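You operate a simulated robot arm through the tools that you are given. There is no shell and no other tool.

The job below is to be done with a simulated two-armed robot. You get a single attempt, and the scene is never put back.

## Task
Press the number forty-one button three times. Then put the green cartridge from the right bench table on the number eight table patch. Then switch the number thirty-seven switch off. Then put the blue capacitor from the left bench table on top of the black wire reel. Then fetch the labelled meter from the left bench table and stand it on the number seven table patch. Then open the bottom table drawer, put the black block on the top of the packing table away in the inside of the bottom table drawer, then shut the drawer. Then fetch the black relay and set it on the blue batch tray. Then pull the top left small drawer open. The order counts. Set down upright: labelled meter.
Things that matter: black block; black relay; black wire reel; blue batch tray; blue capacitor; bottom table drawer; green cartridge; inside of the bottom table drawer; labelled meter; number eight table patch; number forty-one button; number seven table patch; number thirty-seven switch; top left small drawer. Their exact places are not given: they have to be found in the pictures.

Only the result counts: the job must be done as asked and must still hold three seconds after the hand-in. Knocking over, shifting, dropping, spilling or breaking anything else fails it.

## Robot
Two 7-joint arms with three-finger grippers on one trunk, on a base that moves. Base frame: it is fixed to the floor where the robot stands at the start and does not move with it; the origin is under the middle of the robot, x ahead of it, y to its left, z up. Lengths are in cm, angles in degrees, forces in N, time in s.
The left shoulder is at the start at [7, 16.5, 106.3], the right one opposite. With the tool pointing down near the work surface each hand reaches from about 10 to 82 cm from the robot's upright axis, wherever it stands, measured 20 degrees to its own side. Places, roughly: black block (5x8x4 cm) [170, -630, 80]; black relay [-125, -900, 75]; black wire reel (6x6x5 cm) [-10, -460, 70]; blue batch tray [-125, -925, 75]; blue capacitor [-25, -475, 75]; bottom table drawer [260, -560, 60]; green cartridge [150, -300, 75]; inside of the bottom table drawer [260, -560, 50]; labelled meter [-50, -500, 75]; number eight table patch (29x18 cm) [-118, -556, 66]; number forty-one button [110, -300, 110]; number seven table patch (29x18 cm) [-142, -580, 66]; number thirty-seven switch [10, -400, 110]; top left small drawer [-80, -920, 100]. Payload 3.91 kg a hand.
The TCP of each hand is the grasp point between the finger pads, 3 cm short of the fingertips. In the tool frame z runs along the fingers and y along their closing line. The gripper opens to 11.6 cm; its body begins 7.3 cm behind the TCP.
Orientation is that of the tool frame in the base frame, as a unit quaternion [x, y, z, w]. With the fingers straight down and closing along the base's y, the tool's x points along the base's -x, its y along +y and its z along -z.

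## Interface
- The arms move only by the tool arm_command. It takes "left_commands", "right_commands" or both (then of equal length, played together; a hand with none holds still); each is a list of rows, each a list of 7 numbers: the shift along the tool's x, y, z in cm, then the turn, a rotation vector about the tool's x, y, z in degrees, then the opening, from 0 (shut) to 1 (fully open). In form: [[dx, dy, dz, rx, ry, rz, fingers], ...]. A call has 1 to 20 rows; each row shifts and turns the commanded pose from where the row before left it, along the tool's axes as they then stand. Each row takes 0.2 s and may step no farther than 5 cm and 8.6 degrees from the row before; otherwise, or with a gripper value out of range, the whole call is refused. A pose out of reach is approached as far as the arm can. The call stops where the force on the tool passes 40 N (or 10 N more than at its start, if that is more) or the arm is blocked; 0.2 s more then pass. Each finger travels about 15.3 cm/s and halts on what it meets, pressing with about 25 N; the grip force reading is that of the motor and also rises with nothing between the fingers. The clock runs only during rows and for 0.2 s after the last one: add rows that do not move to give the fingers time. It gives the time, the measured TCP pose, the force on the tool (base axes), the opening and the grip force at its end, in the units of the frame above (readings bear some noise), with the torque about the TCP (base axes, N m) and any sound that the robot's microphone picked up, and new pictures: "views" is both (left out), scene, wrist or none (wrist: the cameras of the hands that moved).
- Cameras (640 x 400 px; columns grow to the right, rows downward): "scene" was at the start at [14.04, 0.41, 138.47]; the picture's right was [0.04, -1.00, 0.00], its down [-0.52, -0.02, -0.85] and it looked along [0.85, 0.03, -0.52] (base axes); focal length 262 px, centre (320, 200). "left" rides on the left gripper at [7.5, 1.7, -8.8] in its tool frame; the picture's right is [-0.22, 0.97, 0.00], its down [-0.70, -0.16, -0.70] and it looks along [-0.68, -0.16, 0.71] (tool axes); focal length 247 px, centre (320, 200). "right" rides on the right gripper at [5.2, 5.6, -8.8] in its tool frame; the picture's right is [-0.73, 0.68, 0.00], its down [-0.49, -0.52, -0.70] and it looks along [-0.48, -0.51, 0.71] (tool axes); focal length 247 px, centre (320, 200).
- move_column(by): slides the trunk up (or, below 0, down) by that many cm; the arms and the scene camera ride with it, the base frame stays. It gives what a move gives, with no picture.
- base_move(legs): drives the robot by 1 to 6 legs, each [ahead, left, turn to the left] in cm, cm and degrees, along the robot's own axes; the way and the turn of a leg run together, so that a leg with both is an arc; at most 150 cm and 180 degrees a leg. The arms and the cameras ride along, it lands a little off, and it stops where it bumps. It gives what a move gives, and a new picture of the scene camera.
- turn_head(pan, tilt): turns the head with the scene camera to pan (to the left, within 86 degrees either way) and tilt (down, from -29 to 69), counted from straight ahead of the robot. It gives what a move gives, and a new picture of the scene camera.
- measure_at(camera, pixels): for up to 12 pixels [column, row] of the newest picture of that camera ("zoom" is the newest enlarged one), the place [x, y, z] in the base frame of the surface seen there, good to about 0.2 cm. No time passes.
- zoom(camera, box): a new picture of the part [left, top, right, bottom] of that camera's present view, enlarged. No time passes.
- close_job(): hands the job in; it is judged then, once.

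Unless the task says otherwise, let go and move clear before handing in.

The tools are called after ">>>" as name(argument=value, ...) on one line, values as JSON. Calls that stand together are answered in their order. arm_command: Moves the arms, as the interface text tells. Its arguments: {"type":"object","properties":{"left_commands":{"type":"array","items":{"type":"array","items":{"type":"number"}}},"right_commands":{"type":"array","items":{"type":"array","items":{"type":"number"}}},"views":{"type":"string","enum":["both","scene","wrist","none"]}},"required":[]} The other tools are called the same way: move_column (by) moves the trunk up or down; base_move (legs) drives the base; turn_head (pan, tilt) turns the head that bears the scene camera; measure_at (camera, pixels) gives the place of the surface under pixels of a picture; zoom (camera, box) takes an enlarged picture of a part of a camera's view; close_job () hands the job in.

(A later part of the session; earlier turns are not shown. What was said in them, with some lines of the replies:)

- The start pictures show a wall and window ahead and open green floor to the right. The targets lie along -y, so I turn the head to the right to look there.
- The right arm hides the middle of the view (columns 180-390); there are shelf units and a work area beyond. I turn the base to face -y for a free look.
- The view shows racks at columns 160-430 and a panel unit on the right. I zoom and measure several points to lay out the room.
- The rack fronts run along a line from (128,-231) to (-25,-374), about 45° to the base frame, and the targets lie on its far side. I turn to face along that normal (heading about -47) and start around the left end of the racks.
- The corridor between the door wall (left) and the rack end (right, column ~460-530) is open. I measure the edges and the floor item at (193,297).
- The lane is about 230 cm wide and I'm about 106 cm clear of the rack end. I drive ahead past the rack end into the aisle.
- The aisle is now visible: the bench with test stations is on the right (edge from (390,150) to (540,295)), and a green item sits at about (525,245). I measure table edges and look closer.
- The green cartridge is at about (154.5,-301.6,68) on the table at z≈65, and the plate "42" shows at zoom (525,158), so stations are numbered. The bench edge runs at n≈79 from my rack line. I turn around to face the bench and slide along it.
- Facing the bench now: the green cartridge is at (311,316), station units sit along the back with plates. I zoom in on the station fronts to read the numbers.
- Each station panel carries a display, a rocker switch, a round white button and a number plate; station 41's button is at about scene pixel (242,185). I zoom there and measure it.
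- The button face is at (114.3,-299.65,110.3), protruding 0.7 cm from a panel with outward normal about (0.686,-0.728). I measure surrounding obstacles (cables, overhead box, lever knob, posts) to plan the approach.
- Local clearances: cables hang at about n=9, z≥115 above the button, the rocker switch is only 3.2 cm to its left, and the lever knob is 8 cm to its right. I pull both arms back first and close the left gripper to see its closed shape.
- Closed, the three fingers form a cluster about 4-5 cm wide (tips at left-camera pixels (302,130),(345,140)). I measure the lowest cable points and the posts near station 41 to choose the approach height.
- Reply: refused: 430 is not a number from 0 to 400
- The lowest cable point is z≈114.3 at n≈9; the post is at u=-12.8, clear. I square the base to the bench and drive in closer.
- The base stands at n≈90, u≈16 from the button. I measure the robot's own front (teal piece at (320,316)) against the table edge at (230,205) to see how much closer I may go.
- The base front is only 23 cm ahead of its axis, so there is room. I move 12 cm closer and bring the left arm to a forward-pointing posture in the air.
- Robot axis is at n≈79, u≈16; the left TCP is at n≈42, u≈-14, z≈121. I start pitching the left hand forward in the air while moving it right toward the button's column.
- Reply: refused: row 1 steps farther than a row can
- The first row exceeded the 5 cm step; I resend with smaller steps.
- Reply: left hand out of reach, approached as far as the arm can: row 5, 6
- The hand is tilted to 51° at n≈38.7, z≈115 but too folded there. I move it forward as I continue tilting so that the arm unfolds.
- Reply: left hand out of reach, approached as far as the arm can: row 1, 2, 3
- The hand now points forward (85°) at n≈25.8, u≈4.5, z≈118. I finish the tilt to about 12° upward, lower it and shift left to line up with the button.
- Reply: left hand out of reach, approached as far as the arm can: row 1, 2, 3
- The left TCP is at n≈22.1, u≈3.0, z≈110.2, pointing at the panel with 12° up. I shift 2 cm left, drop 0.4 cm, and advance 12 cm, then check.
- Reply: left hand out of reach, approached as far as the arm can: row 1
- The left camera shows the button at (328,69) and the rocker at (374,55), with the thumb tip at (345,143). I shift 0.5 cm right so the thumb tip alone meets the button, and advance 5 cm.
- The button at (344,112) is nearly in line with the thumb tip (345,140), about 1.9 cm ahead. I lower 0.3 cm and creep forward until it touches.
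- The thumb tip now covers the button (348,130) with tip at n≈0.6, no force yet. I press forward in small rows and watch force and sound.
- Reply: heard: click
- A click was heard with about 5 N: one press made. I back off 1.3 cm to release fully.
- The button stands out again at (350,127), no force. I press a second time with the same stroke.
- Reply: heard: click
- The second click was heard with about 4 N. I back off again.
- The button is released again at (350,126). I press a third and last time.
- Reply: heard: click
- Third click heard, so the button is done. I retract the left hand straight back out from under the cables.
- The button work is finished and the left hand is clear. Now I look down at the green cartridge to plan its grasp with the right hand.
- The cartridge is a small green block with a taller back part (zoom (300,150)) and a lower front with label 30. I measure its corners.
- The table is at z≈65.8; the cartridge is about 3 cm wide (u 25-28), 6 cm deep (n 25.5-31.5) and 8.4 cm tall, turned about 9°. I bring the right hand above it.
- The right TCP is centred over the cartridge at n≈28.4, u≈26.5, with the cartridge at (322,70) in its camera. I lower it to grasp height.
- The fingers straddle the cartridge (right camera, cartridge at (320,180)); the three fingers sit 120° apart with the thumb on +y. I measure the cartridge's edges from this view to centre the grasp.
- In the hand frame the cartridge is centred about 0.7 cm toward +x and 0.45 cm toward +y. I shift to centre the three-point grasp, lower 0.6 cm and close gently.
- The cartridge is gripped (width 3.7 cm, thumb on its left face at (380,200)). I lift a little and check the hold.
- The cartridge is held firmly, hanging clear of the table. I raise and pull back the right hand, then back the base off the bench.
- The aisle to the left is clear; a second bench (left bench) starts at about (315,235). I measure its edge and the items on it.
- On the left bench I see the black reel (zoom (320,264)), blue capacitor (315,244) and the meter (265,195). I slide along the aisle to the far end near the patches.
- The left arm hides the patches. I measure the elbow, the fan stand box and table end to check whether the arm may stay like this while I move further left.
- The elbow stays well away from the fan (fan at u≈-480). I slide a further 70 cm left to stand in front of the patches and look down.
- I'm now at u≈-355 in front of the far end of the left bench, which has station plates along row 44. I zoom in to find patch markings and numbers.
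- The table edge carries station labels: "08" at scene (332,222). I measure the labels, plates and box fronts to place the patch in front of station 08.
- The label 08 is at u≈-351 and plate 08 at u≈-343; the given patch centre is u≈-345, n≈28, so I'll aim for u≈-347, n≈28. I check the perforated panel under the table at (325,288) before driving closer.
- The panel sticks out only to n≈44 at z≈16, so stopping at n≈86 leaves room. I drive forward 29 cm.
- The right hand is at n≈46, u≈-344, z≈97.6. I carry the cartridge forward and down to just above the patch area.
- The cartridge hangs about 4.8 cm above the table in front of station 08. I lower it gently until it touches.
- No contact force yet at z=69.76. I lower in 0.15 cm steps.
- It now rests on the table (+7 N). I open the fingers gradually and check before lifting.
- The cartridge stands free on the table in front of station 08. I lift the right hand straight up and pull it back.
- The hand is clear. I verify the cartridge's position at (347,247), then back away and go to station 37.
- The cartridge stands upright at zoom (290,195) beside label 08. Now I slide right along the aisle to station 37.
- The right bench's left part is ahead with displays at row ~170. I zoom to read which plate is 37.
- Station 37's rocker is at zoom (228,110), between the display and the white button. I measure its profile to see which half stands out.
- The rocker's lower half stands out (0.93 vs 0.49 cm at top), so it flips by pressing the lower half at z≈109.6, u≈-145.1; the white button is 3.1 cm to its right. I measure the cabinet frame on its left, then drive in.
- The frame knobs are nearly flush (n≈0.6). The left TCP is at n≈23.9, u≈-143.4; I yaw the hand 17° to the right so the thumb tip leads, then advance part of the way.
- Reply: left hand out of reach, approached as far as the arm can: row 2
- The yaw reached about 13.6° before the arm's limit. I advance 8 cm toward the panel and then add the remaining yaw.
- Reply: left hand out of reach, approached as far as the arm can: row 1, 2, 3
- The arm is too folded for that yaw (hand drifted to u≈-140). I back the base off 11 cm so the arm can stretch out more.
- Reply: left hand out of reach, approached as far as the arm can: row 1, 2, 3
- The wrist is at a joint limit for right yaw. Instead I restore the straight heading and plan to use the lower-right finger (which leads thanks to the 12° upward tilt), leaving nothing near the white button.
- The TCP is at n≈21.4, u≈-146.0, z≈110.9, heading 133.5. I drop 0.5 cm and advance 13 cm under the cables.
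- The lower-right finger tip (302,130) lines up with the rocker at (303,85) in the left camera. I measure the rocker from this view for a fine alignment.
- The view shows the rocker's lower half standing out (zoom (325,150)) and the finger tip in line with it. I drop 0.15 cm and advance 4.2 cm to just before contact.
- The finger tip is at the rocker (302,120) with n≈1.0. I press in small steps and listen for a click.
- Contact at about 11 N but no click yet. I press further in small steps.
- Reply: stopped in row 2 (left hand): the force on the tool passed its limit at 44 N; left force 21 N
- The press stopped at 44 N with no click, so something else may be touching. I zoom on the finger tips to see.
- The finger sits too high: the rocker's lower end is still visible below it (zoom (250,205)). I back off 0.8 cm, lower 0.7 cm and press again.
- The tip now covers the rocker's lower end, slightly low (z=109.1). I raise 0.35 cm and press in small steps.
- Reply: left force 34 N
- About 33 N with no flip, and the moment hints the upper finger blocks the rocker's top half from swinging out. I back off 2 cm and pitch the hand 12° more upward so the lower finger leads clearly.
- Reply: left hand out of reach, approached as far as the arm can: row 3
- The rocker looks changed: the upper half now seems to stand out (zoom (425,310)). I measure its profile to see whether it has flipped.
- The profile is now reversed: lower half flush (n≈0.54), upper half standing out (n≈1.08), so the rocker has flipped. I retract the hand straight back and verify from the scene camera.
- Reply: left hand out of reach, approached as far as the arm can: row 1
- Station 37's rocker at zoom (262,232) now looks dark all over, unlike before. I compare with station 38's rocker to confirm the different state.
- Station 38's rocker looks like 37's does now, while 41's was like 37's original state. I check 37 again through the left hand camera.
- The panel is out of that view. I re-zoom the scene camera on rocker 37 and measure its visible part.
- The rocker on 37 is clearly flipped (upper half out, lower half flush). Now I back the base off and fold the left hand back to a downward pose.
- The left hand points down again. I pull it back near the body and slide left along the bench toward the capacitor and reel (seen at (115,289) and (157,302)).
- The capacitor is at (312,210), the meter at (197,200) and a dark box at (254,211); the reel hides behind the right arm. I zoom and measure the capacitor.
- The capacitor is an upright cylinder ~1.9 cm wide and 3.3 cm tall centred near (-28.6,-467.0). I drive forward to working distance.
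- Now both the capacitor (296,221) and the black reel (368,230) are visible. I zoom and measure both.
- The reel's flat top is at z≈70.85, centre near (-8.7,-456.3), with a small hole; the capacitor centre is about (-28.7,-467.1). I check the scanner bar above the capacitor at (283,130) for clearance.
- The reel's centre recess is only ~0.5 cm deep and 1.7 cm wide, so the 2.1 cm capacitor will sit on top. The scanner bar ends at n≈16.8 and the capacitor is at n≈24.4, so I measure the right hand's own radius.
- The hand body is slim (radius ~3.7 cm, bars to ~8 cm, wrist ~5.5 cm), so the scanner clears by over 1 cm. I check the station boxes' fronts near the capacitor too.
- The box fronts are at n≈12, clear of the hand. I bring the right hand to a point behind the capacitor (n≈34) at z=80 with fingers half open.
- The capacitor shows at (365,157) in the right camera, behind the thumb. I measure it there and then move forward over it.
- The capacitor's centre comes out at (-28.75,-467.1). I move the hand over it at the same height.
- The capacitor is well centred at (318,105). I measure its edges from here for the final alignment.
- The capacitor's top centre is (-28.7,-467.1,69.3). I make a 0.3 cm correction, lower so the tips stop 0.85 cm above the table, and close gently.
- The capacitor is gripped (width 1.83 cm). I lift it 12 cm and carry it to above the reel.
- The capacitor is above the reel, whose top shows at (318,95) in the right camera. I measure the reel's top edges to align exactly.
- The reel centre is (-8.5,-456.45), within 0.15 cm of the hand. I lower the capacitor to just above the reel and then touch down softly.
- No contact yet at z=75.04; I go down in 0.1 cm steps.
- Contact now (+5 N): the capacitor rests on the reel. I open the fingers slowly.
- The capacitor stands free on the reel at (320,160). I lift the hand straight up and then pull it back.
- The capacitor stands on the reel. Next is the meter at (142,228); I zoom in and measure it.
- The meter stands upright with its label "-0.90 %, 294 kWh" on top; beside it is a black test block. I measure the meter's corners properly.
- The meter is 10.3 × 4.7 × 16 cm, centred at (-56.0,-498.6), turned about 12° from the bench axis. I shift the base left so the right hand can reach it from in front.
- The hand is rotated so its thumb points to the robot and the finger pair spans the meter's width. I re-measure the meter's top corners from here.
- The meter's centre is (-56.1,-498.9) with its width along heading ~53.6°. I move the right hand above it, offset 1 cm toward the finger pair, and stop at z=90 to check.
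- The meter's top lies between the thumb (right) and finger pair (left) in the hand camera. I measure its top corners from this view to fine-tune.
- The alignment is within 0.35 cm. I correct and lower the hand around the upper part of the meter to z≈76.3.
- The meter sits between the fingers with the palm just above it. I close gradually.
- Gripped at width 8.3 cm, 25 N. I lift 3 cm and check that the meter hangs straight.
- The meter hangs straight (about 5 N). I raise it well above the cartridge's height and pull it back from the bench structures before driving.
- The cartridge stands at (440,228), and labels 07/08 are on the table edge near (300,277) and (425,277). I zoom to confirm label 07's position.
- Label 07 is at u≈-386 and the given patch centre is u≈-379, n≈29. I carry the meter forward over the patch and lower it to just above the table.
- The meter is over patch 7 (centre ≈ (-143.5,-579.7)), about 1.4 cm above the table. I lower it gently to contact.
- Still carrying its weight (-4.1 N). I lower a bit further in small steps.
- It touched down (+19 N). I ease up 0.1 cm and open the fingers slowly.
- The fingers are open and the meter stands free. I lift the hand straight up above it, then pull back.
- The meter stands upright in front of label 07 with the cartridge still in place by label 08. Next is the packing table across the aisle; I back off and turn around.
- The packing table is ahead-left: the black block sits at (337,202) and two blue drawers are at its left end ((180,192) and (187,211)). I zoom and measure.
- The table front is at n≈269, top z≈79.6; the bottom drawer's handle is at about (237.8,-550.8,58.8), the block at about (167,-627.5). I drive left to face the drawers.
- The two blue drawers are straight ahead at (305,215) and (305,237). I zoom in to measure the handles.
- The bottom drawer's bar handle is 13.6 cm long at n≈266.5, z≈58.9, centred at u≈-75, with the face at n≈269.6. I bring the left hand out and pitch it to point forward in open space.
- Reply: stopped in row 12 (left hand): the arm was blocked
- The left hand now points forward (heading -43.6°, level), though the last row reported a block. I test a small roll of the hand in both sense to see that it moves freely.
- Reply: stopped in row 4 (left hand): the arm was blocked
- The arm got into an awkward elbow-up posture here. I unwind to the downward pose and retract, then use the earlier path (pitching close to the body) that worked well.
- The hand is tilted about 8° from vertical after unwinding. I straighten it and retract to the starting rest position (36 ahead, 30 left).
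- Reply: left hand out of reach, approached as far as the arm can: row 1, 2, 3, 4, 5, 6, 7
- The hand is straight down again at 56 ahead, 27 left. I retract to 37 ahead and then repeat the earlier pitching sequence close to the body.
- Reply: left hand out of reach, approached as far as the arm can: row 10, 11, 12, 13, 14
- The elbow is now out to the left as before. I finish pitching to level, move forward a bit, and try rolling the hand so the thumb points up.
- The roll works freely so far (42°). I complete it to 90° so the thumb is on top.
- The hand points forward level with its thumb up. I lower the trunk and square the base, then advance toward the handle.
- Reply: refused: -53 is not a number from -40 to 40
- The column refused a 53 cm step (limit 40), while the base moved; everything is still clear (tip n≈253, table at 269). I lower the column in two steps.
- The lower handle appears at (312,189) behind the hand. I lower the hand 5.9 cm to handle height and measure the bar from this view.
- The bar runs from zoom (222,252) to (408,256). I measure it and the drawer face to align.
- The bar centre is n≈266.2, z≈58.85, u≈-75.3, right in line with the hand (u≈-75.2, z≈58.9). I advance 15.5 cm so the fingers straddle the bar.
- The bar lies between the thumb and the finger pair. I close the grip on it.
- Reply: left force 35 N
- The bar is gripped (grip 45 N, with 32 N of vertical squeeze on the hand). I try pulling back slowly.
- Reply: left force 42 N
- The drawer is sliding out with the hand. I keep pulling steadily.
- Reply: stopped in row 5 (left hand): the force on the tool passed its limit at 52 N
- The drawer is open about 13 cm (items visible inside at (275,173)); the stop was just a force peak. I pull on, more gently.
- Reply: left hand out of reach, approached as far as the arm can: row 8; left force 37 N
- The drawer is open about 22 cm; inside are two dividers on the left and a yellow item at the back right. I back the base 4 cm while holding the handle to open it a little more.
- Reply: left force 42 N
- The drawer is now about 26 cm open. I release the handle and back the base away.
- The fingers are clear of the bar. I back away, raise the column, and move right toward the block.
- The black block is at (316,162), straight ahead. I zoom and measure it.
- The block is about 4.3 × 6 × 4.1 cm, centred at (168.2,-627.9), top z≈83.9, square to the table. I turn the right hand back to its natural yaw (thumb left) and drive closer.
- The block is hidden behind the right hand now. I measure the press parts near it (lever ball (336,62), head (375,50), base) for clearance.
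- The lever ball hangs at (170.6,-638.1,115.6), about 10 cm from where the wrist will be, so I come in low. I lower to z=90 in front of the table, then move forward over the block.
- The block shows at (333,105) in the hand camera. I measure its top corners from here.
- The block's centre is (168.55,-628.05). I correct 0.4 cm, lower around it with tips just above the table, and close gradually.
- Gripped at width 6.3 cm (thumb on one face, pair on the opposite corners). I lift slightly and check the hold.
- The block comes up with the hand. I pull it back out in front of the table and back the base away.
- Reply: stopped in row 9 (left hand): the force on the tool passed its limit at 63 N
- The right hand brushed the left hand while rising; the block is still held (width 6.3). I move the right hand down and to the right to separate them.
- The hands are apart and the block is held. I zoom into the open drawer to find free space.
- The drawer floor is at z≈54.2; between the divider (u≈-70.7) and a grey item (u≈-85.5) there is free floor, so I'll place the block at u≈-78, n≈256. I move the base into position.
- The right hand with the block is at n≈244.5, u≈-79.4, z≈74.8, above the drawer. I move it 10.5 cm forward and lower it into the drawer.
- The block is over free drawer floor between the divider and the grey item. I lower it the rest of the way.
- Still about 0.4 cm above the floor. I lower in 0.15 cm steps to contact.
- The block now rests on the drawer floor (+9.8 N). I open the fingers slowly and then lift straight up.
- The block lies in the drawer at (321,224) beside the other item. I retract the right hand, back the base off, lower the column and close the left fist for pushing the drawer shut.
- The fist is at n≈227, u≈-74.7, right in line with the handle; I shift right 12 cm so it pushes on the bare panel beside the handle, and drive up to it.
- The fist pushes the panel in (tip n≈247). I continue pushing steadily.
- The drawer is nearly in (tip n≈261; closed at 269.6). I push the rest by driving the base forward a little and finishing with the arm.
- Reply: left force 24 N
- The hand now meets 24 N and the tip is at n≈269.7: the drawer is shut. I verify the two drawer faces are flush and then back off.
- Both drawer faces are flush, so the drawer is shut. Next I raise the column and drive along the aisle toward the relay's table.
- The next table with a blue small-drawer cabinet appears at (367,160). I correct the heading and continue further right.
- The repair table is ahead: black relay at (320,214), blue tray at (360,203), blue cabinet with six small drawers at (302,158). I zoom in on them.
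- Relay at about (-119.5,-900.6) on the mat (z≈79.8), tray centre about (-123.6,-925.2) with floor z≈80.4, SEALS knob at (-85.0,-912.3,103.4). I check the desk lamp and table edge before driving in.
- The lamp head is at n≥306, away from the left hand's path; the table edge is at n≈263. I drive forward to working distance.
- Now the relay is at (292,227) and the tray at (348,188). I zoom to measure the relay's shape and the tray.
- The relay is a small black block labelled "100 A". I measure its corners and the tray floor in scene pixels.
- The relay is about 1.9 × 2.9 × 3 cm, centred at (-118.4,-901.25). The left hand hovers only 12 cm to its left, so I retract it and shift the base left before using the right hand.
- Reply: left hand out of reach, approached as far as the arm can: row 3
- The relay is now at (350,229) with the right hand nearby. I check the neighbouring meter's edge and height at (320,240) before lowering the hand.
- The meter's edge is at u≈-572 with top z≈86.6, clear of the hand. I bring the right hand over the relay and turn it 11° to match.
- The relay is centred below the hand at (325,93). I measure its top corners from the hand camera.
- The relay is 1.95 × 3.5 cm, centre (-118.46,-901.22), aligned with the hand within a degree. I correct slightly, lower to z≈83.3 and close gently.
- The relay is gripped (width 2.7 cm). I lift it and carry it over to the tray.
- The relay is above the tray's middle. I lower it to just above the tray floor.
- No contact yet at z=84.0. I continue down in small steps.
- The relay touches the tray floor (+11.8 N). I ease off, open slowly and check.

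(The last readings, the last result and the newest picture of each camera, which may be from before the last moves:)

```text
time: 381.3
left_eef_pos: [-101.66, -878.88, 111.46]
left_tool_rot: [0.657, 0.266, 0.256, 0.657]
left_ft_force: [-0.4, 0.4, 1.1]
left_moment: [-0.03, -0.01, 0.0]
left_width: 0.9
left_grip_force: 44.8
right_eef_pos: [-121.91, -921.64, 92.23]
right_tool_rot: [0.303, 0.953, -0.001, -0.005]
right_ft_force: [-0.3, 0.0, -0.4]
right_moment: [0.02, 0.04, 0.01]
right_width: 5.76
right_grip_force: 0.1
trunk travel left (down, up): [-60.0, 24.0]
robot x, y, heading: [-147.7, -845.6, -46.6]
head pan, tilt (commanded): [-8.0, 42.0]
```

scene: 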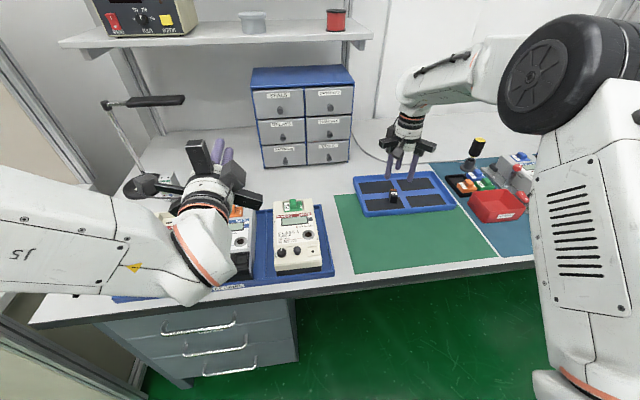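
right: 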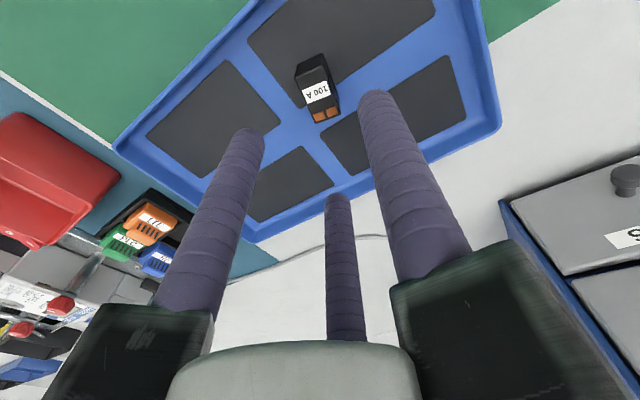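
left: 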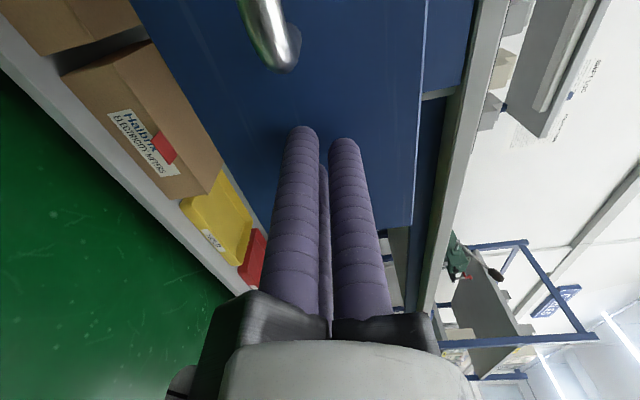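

The relay stands on the tray at (318,88). I retract the right hand and then examine the SEALS drawer knob.

>>> arm_command(right_commands=[[0, 0, -4, 0, 0, 0, 0.5], [2, -1, -3, 0, 0, 0, 0.5], [4, -1, -1, 0, 0, 0, 0.5], [4, -1, 0, 0, 0, 0, 0.5], [4, -1, 0, 0, 0, 0, 0.5], [4, -1, 0, 0, 0, 0, 0.5], [4, 0, 0, 0, 0, 0, 0.5], [4, 0, 0, 0, 0, 0, 0.5], [4, 0, 0, 0, 0, 0, 0.5], [0, 0, 0, 0, 0, 0, 0.5]], views="none")

>>> turn_head(pan=0, tilt=30)

>>> zoom(camera="scene", box=[250, 90, 410, 200])

```text
time: 383.5
left_eef_pos: [-101.81, -878.88, 111.6]
left_tool_rot: [0.657, 0.265, 0.257, 0.657]
left_ft_force: [-0.5, -0.3, 0.6]
left_moment: [-0.02, 0.02, 0.03]
left_width: 0.9
left_grip_force: 45.0
right_eef_pos: [-149.29, -908.15, 100.33]
right_tool_rot: [0.303, 0.953, -0.001, -0.003]
right_ft_force: [-1.2, 0.1, 0.6]
right_moment: [0.01, 0.03, 0.02]
right_width: 5.82
right_grip_force: 0.2
trunk travel left (down, up): [-60.0, 24.0]
robot x, y, heading: [-147.78, -845.64, -46.7]
head pan, tilt (commanded): [-8.0, 42.0]
```

```text
time: 384.3
left_eef_pos: [-101.66, -878.83, 111.48]
left_tool_rot: [0.656, 0.266, 0.257, 0.658]
left_ft_force: [-0.2, 0.0, 0.0]
left_moment: [0.0, -0.01, -0.02]
left_width: 0.92
left_grip_force: 45.5
right_eef_pos: [-149.18, -908.07, 100.46]
right_tool_rot: [0.304, 0.953, -0.002, -0.005]
right_ft_force: [0.4, -0.3, 0.7]
right_moment: [0.02, 0.02, 0.02]
right_width: 5.79
right_grip_force: 0.0
trunk travel left (down, up): [-60.0, 24.0]
robot x, y, heading: [-148.15, -845.73, -46.6]
head pan, tilt (commanded): [0.0, 30.0]
```

scene: 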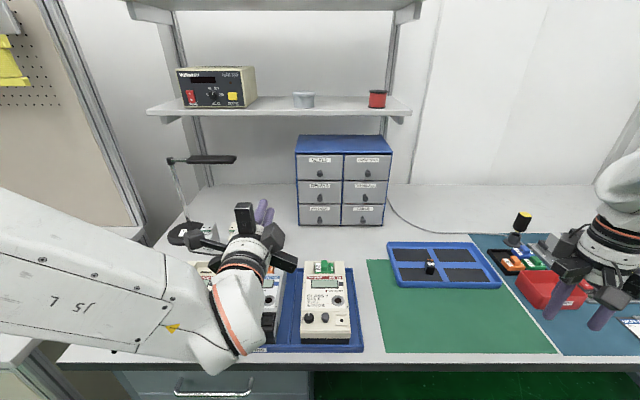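

```text
3.64 times, centred on (330, 145) of scene
```

zoom: 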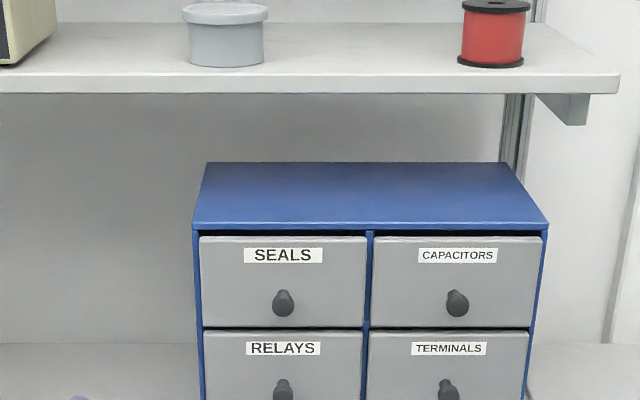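

The relay stays on the tray at (430,268). I enlarge the SEALS knob and measure it.

>>> zoom(camera="scene", box=[295, 145, 350, 185])

>>> measure_at(camera="zoom", pixels=[[285, 325], [290, 330], [278, 335], [298, 338], [288, 348], [288, 312], [200, 310], [400, 310], [288, 270], [60, 240], [520, 240], [288, 375]])

```text
10.00 times, centred on (322, 165) of scene
```

zoom: 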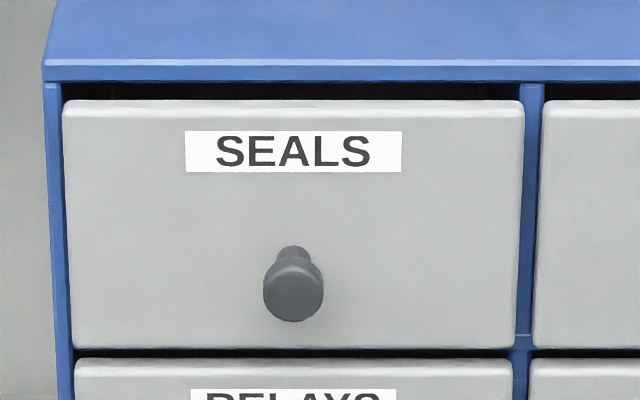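

```text
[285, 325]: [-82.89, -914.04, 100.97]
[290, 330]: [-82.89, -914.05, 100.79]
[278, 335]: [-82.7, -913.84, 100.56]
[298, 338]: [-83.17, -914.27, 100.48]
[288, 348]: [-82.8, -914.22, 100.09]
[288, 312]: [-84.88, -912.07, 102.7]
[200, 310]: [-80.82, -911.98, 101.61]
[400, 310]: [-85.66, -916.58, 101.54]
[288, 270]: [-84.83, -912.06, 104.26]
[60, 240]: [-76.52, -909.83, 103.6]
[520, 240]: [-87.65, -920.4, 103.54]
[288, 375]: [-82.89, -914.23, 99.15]
```

The knob's head is centred at zoom (293,291). I measure points across it.

>>> measure_at(camera="zoom", pixels=[[293, 291], [268, 291], [320, 291], [293, 268], [293, 315], [293, 258], [293, 250], [293, 240], [150, 291], [450, 291]])

```text
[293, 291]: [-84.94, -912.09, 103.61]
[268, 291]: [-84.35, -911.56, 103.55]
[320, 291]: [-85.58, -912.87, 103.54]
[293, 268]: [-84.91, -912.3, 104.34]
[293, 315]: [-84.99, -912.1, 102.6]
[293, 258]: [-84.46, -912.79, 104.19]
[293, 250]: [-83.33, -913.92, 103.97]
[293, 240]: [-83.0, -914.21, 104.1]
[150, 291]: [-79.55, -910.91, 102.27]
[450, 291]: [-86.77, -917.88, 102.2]
```

The knob head is at n≈309.9, u≈-565.1, z≈103.5, radius ~0.95, with the drawer face at n≈312.7. I draw the right hand back further, shift the base right and forward, and lower and open the left hand in front of the knob.

>>> arm_command(right_commands=[[4, 0, -1, 0, 0, 0, 0.5], [4, 0, -1, 0, 0, 0, 0.5], [0, 0, 0, 0, 0, 0, 0.5]], left_commands=[[0, 0, 0, 0, 0, 0, 0.2], [0, 0, 0, 0, 0, 0, 0.4], [0, 0, 0, 0, 0, 0, 0.45]], views="none")

>>> base_move(legs=[[0, -10.6, 0], [11, 0, 0]])

>>> arm_command(left_commands=[[0, -4, 0, 0, 0, 0, 0.45], [0, -4, 0, 0, 0, 0, 0.45], [0, 0, 0, 0, 0, 0, 0.45]], views="both")

```text
time: 385.1
left_eef_pos: [-101.74, -878.76, 111.59]
left_tool_rot: [0.657, 0.268, 0.256, 0.657]
left_ft_force: [0.0, -0.2, -0.2]
left_moment: [-0.01, 0.01, 0.03]
left_width: 5.2
left_grip_force: 0.0
right_eef_pos: [-155.6, -903.63, 102.58]
right_tool_rot: [0.303, 0.953, -0.001, -0.005]
right_ft_force: [0.1, -0.4, 0.6]
right_moment: [0.02, 0.04, -0.03]
right_width: 5.8
right_grip_force: 0.0
trunk travel left (down, up): [-60.0, 24.0]
robot x, y, heading: [-147.74, -845.86, -46.6]
head pan, tilt (commanded): [0.0, 30.0]
```

```text
time: 387.0
left_eef_pos: [-101.82, -894.28, 111.57]
left_tool_rot: [0.657, 0.266, 0.255, 0.658]
left_ft_force: [-0.6, -0.2, -0.5]
left_moment: [0.01, 0.02, 0.0]
left_width: 5.2
left_grip_force: 0.1
right_eef_pos: [-155.91, -918.78, 102.56]
right_tool_rot: [0.304, 0.953, -0.002, -0.005]
right_ft_force: [0.3, -0.3, -0.5]
right_moment: [0.02, 0.04, 0.0]
right_width: 5.77
right_grip_force: 0.1
trunk travel left (down, up): [-60.0, 24.0]
robot x, y, heading: [-147.6, -860.91, -46.8]
head pan, tilt (commanded): [0.0, 30.0]
```

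scene: 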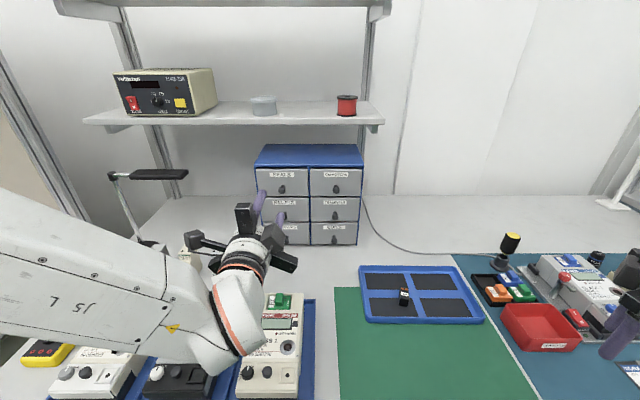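

```text
time: 387.8
left_eef_pos: [-101.68, -895.0, 103.34]
left_tool_rot: [0.656, 0.265, 0.256, 0.659]
left_ft_force: [0.4, -0.4, -0.5]
left_moment: [0.0, 0.02, -0.01]
left_width: 5.25
left_grip_force: 0.1
left hand out of reach, approached as far as the arm can: row 1
right_eef_pos: [-155.95, -918.74, 102.71]
right_tool_rot: [0.305, 0.952, -0.003, -0.004]
right_ft_force: [0.2, 0.0, -0.4]
right_moment: [-0.02, 0.01, 0.0]
right_width: 5.82
right_grip_force: 0.0
trunk travel left (down, up): [-60.0, 24.0]
robot x, y, heading: [-147.95, -861.29, -46.7]
head pan, tilt (commanded): [0.0, 30.0]
```

scene: 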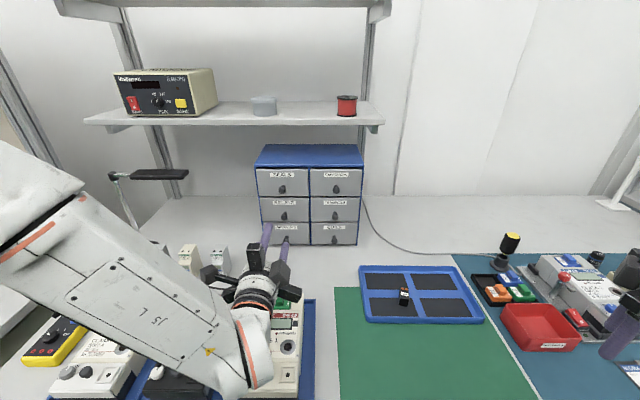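
left: 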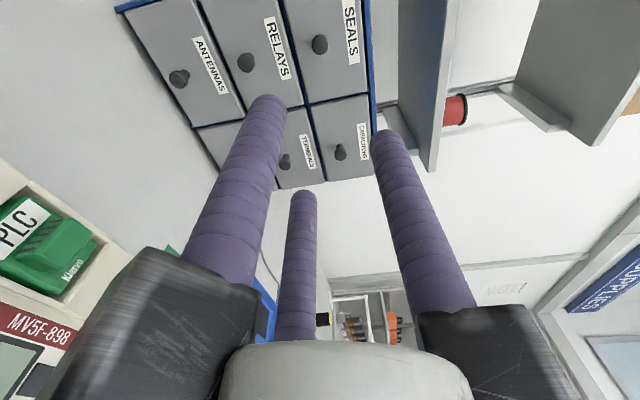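

The left hand is lined up (u≈-565.6, z≈103.3) with the SEALS knob seen at (320,44) in its camera. I measure the knob from this view.

>>> measure_at(camera="left", pixels=[[320, 44], [314, 44], [325, 44], [319, 38], [320, 50], [335, 60], [300, 30]])

```text
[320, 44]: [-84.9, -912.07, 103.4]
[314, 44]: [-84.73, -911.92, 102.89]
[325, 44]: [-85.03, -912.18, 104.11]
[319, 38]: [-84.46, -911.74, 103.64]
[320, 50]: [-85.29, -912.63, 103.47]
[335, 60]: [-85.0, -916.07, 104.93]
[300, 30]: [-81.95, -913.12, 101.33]
```

The knob centre is (-84.9,-912.1,103.45). I move the base 3 cm closer and advance the open left hand so the fingers come around the knob.

>>> base_move(legs=[[3, 0, 0]])

>>> arm_command(left_commands=[[0.4, 0.1, 4, 0, 0, 0, 0.45], [0, 0, 4, 0, 0, 0, 0.45], [0, 0, 4, 0, 0, 0, 0.45], [0, 0, 4, 0, 0, 0, 0.45], [0, 0, 0, 0, 0, 0, 0.45]], views="both")

```text
time: 388.7
left_eef_pos: [-99.64, -897.24, 103.56]
left_tool_rot: [0.657, 0.265, 0.255, 0.658]
left_ft_force: [0.2, 0.6, 0.5]
left_moment: [0.02, 0.02, 0.03]
left_width: 5.21
left_grip_force: 0.1
right_eef_pos: [-153.81, -920.94, 102.71]
right_tool_rot: [0.306, 0.952, -0.002, -0.003]
right_ft_force: [0.8, -0.1, 0.0]
right_moment: [0.01, 0.01, 0.0]
right_width: 5.79
right_grip_force: 0.1
trunk travel left (down, up): [-60.0, 24.0]
robot x, y, heading: [-146.38, -863.36, -47.1]
head pan, tilt (commanded): [0.0, 30.0]
```

scene: 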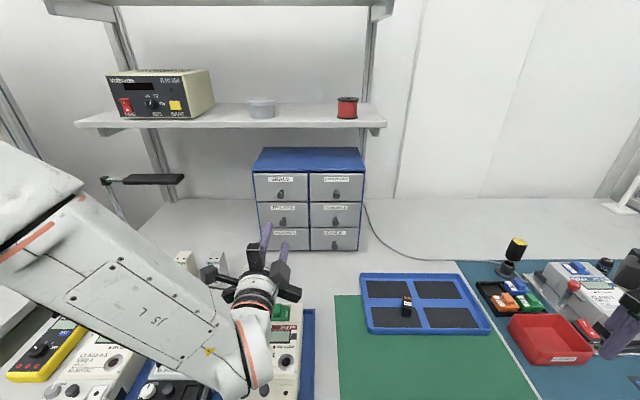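

```text
time: 389.9
left_eef_pos: [-88.44, -908.44, 103.68]
left_tool_rot: [0.657, 0.264, 0.255, 0.659]
left_ft_force: [-0.6, -0.1, 0.2]
left_moment: [0.0, 0.0, -0.01]
left_width: 5.25
left_grip_force: 0.0
right_eef_pos: [-153.91, -920.9, 102.6]
right_tool_rot: [0.306, 0.952, -0.003, -0.004]
right_ft_force: [0.9, -0.3, 0.5]
right_moment: [-0.01, 0.01, 0.06]
right_width: 5.8
right_grip_force: 0.1
trunk travel left (down, up): [-60.0, 24.0]
robot x, y, heading: [-145.96, -863.31, -47.0]
head pan, tilt (commanded): [0.0, 30.0]
```

scene: 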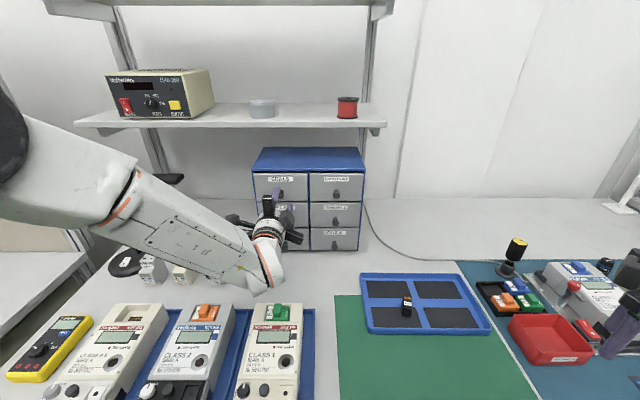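
left: 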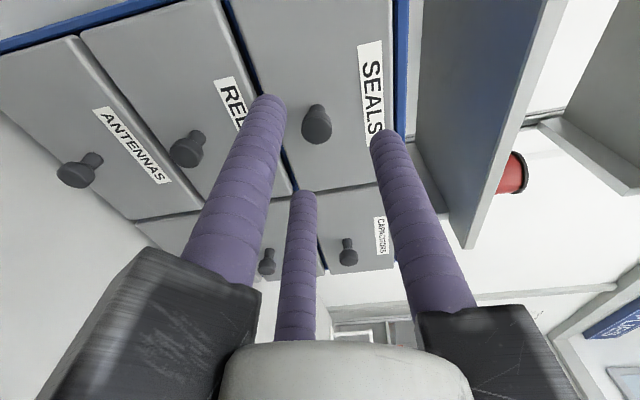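

The knob is now between the fingers at (316,122). I measure it again from this closer view to centre the grasp.

>>> measure_at(camera="left", pixels=[[316, 125], [305, 125], [328, 125], [316, 138], [316, 110], [310, 130], [322, 130]])

```text
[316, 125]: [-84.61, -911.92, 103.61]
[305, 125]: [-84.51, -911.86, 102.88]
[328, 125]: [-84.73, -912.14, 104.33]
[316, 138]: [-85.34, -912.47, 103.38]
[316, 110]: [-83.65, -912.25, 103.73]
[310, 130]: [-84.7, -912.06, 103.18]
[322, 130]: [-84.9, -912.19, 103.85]
```

The knob is within 0.2 cm of the hand axis. I advance the last 4.4 cm and close on the knob.

>>> arm_command(left_commands=[[0.2, -0.2, 2.4, 0, 0, 0, 0.45], [0, 0, 1.6, 0, 0, 0, 0.45], [0, 0, 0.3, 0, 0, 0, 0.45], [0, 0, 0, 0, 0, 0, 0.35], [0, 0, 0, 0, 0, 0, 0.27], [0, 0, 0, 0, 0, 0, 0.2], [0, 0, 0, 0, 0, 0, 0.12], [0, 0, 0, 0, 0, 0, 0.05], [0, 0, 0, 0, 0, 0, 0], [0, 0, 0, 0, 0, 0, 0]], views="both")

```text
time: 392.1
left_eef_pos: [-85.41, -911.54, 103.47]
left_tool_rot: [0.658, 0.265, 0.255, 0.657]
left_ft_force: [0.9, -0.4, 2.2]
left_moment: [0.0, -0.19, 0.01]
left_width: 2.11
left_grip_force: 45.0
right_eef_pos: [-153.91, -920.92, 102.59]
right_tool_rot: [0.306, 0.952, -0.002, -0.004]
right_ft_force: [-0.6, -0.6, 0.4]
right_moment: [-0.02, -0.03, 0.01]
right_width: 5.81
right_grip_force: 0.1
trunk travel left (down, up): [-60.0, 24.0]
robot x, y, heading: [-145.66, -863.37, -47.0]
head pan, tilt (commanded): [0.0, 30.0]
```

scene: 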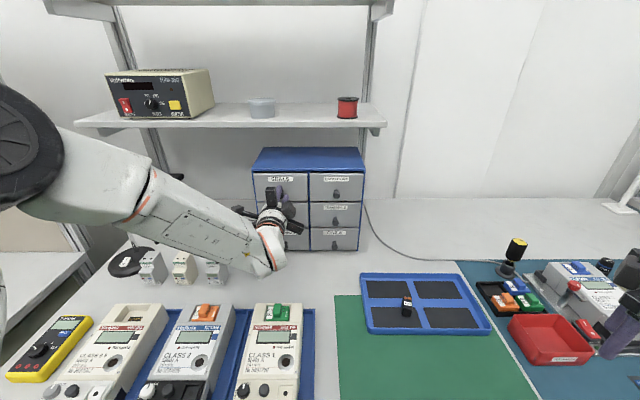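
left: 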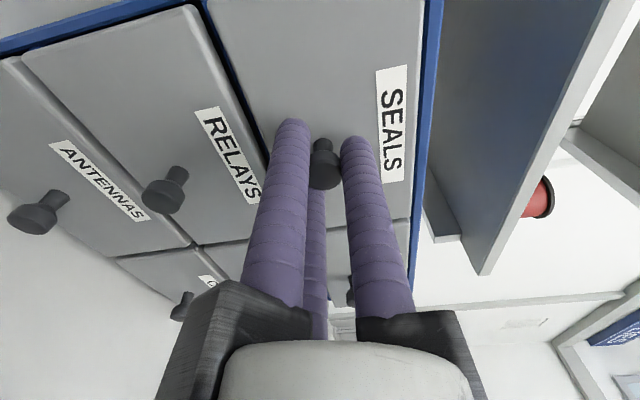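

The knob is gripped (width 2.1 cm). I pull gently straight back and watch the cabinet.

>>> arm_command(left_commands=[[0, 0, -1, 0, 0, 0, 0], [0, 0, -1, 0, 0, 0, 0], [0, 0, -1, 0, 0, 0, 0], [0, 0, 0, 0, 0, 0, 0]], views="both")

```text
time: 393.1
left_eef_pos: [-87.31, -909.46, 103.41]
left_tool_rot: [0.657, 0.266, 0.254, 0.658]
left_ft_force: [1.0, 0.5, 3.6]
left_moment: [0.09, -0.23, -0.02]
left_width: 2.1
left_grip_force: 45.4
right_eef_pos: [-153.88, -920.92, 102.53]
right_tool_rot: [0.306, 0.952, -0.002, -0.004]
right_ft_force: [0.5, 1.1, 0.2]
right_moment: [0.0, 0.02, 0.01]
right_width: 5.82
right_grip_force: 0.1
trunk travel left (down, up): [-60.0, 24.0]
robot x, y, heading: [-146.15, -863.39, -46.7]
head pan, tilt (commanded): [0.0, 30.0]
```

scene: 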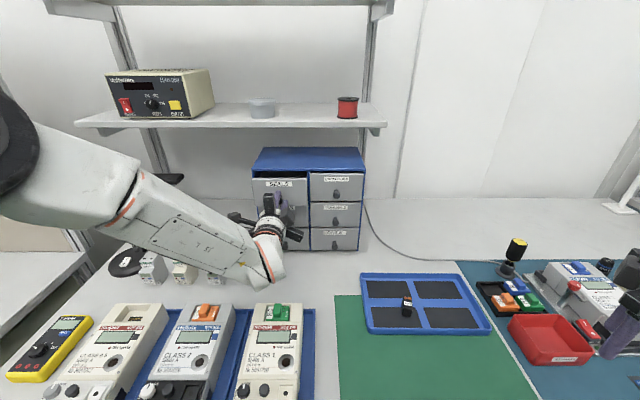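
left: 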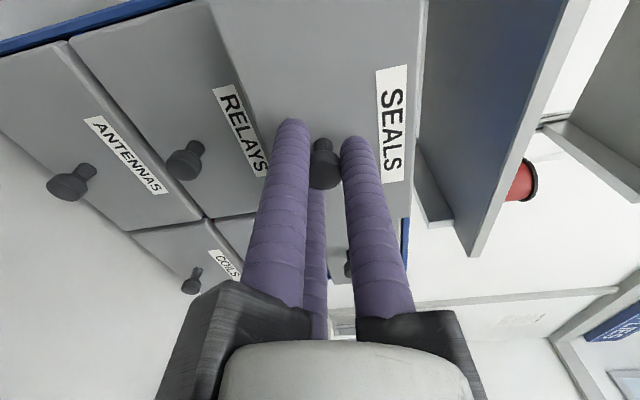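

The SEALS drawer is coming out (about 3 cm). I keep pulling to about 9 cm.

>>> arm_command(left_commands=[[0, 0, -1, 0, 0, 0, 0], [0, 0, -1, 0, 0, 0, 0], [0, 0, -1, 0, 0, 0, 0], [0, 0, -1, 0, 0, 0, 0], [0, 0, -1, 0, 0, 0, 0], [0, 0, -1, 0, 0, 0, 0], [0, 0, 0, 0, 0, 0, 0]], views="both")

```text
time: 394.7
left_eef_pos: [-91.52, -905.01, 103.31]
left_tool_rot: [0.657, 0.266, 0.254, 0.659]
left_ft_force: [0.5, -0.4, 3.7]
left_moment: [-0.03, -0.23, 0.24]
left_width: 2.11
left_grip_force: 44.4
right_eef_pos: [-153.85, -920.91, 102.57]
right_tool_rot: [0.305, 0.952, -0.003, -0.004]
right_ft_force: [0.3, -0.3, 0.4]
right_moment: [0.03, 0.01, 0.0]
right_width: 5.79
right_grip_force: 0.1
trunk travel left (down, up): [-60.0, 24.0]
robot x, y, heading: [-145.66, -863.24, -47.0]
head pan, tilt (commanded): [0.0, 30.0]
```

scene: 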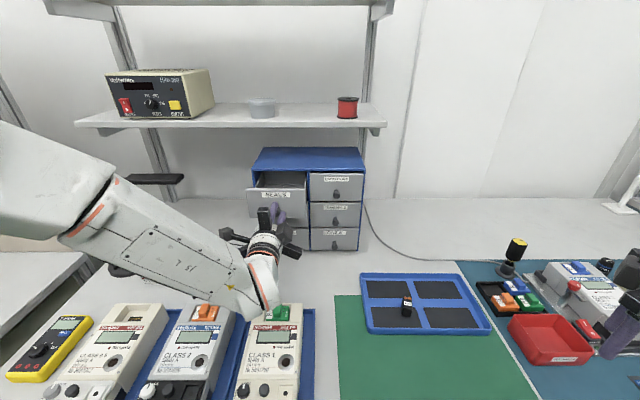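
left: 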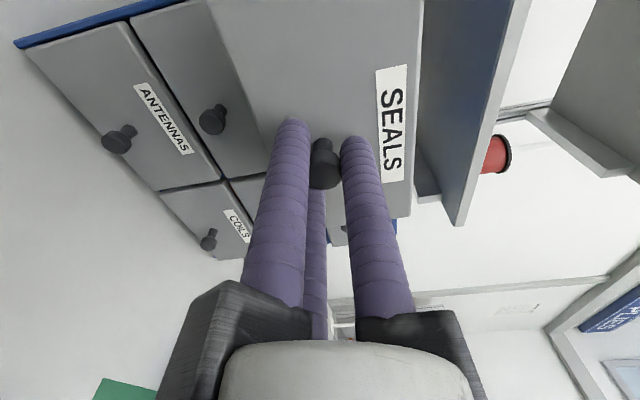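

The drawer is about 9 cm out with little force. I measure the cabinet's depth and check that it has not shifted.

>>> measure_at(camera="scene", pixels=[[263, 149], [355, 149], [254, 171], [362, 171], [336, 192], [336, 221], [275, 183], [275, 177], [290, 194]])

>>> zoom(camera="scene", box=[230, 135, 380, 260])

```text
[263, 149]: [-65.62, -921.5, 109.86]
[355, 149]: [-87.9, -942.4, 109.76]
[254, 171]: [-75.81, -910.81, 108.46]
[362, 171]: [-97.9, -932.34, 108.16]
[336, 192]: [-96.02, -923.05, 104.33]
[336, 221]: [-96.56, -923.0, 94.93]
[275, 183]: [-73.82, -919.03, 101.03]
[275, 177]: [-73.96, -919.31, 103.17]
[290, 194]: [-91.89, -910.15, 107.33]
```

```text
3.20 times, centred on (305, 198) of scene
```

zoom: 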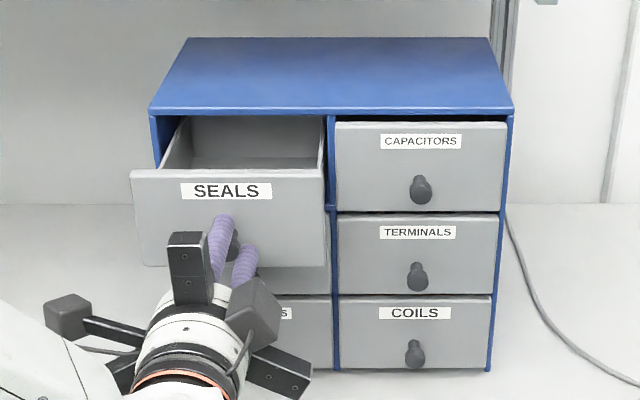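

The cabinet has not moved; it is 14.8 cm deep and the drawer is out about 8.7 cm. I pull 1.5 cm more in small steps, watching the force.

>>> arm_command(left_commands=[[0, 0, -0.5, 0, 0, 0, 0], [0, 0, -0.5, 0, 0, 0, 0], [0, 0, -0.5, 0, 0, 0, 0], [0, 0, 0, 0, 0, 0, 0]], views="scene")

```text
time: 395.7
left_eef_pos: [-92.6, -904.02, 103.41]
left_tool_rot: [0.657, 0.265, 0.255, 0.659]
left_ft_force: [-1.3, 0.8, 7.9]
left_moment: [0.0, -0.19, 0.07]
left_width: 2.1
left_grip_force: 45.3
right_eef_pos: [-154.02, -921.02, 102.61]
right_tool_rot: [0.305, 0.952, -0.003, -0.004]
right_ft_force: [-0.1, -0.4, -0.6]
right_moment: [0.01, 0.0, 0.0]
right_width: 5.82
right_grip_force: 0.0
trunk travel left (down, up): [-60.0, 24.0]
robot x, y, heading: [-146.11, -863.41, -46.7]
head pan, tilt (commanded): [0.0, 30.0]
```

scene: 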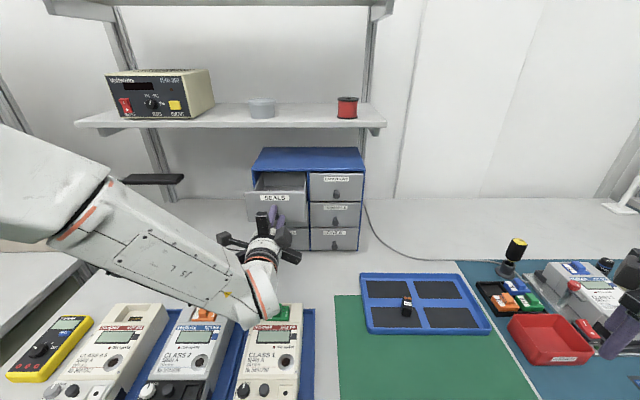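

The drawer is about 10.4 cm out. I release the knob slowly and then withdraw.

>>> arm_command(left_commands=[[0, 0, 0, 0, 0, 0, 0.22], [0, 0, 0, 0, 0, 0, 0.32], [0, 0, 0, 0, 0, 0, 0.45], [0, 0, 0, 0, 0, 0, 0.5], [0, 0, -1, 0, 0, 0, 0.5], [0, 0, -3, 0, 0, 0, 0.5], [0, 0, -4, 0, 0, 0, 0.5], [0, 0, 0, 0, 0, 0, 0.5]], views="both")

```text
time: 397.5
left_eef_pos: [-98.05, -898.1, 103.05]
left_tool_rot: [0.658, 0.265, 0.255, 0.658]
left_ft_force: [-0.8, 0.8, -0.3]
left_moment: [-0.02, -0.05, 0.0]
left_width: 5.79
left_grip_force: 0.0
right_eef_pos: [-153.97, -921.25, 102.49]
right_tool_rot: [0.305, 0.952, -0.003, -0.004]
right_ft_force: [-0.1, -0.7, 0.4]
right_moment: [0.02, -0.01, -0.03]
right_width: 5.8
right_grip_force: 0.0
trunk travel left (down, up): [-60.0, 24.0]
robot x, y, heading: [-145.45, -862.98, -47.0]
head pan, tilt (commanded): [0.0, 30.0]
```

scene: 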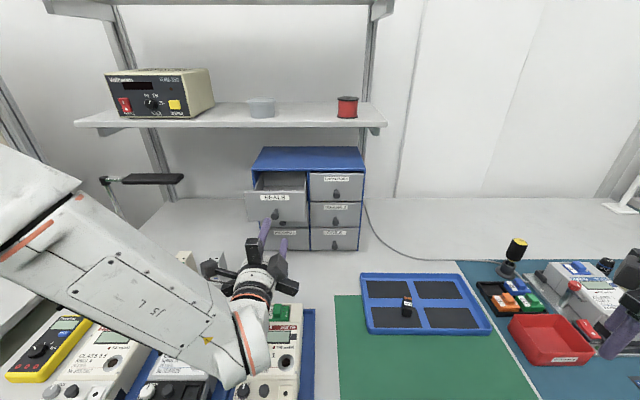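
left: 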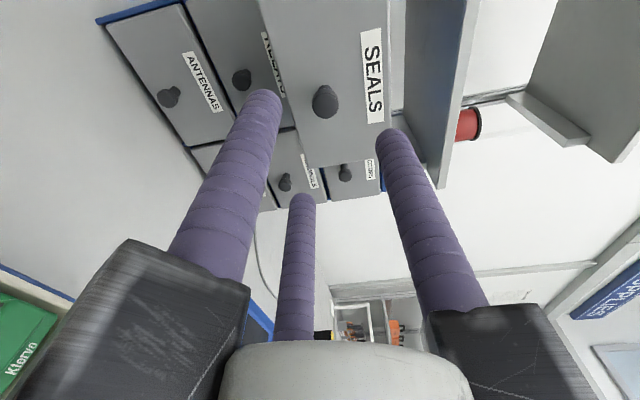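

The drawer stays open and the hand is free of the knob. I raise the left hand a little and back the base clear of the table.

>>> arm_command(left_commands=[[0, 2, -1, 0, 0, 0, 0.5], [0, 3, 0, 0, 0, 0, 0.5], [0, 0, 0, 0, 0, 0, 0.5]], views="none")

>>> base_move(legs=[[-60, 0, 0]])

>>> zoom(camera="scene", box=[220, 100, 460, 250])

```text
time: 398.3
left_eef_pos: [-98.6, -897.37, 108.26]
left_tool_rot: [0.658, 0.265, 0.255, 0.657]
left_ft_force: [-0.6, 0.4, 0.9]
left_moment: [0.01, 0.01, 0.02]
left_width: 5.79
left_grip_force: 0.1
right_eef_pos: [-153.89, -921.16, 102.56]
right_tool_rot: [0.305, 0.952, -0.003, -0.004]
right_ft_force: [0.2, -0.2, -0.6]
right_moment: [0.03, 0.01, 0.02]
right_width: 5.8
right_grip_force: 0.1
trunk travel left (down, up): [-60.0, 24.0]
robot x, y, heading: [-145.78, -863.35, -47.0]
head pan, tilt (commanded): [0.0, 30.0]
```

```text
time: 401.7
left_eef_pos: [-140.11, -852.73, 108.22]
left_tool_rot: [0.656, 0.268, 0.257, 0.658]
left_ft_force: [-0.2, -0.1, -0.4]
left_moment: [-0.05, -0.02, -0.02]
left_width: 5.8
left_grip_force: 0.0
right_eef_pos: [-195.28, -876.76, 102.52]
right_tool_rot: [0.302, 0.953, -0.001, -0.002]
right_ft_force: [0.3, 1.1, 0.4]
right_moment: [0.0, -0.03, -0.01]
right_width: 5.81
right_grip_force: 0.1
trunk travel left (down, up): [-60.0, 24.0]
robot x, y, heading: [-187.81, -819.07, -46.4]
head pan, tilt (commanded): [0.0, 30.0]
```

scene: 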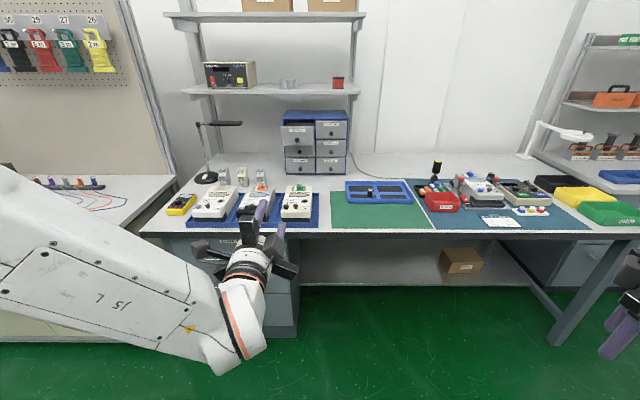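

```text
2.67 times, centred on (340, 175) of scene
```

zoom: 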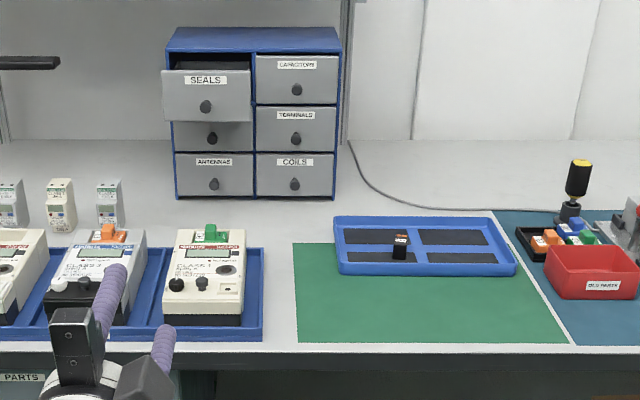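

The SEALS drawer stands open at zoom (205,95) and the relay sits on the blue tray at (400,245); both hands are empty and clear. All steps are done in order, so I hand the job in.

>>> close_job()

```text
The job is handed in.
```

All eight steps were carried out in the order you gave, and I handed the job in. No result has come back yet.

1. **Button 41:** pressed three times; a click was heard each time.
2. **Green cartridge:** stands on the number eight table patch.
3. **Switch 37:** the rocker was flipped to its other position and stayed there. No click was heard. I took the starting position as "on", because the task asked for it to be switched off.
4. **Blue capacitor:** stands on top of the black wire reel.
5. **Labelled meter:** stands upright on the number seven table patch.
6. **Bottom table drawer:** opened, the black block put inside, then pushed shut; its face measured flush with the top drawer. While I carried the block, the two hands bumped at about 63 N; the block stayed in the grip.
7. **Black relay:** stands on the blue batch tray.
8. **Top left small drawer (SEALS):** pulled out about 10 cm and left open. The drawer cabinet did not move.

Both hands are empty and clear of the tables. I did not go back to re-check the earlier placements after finishing the later steps.
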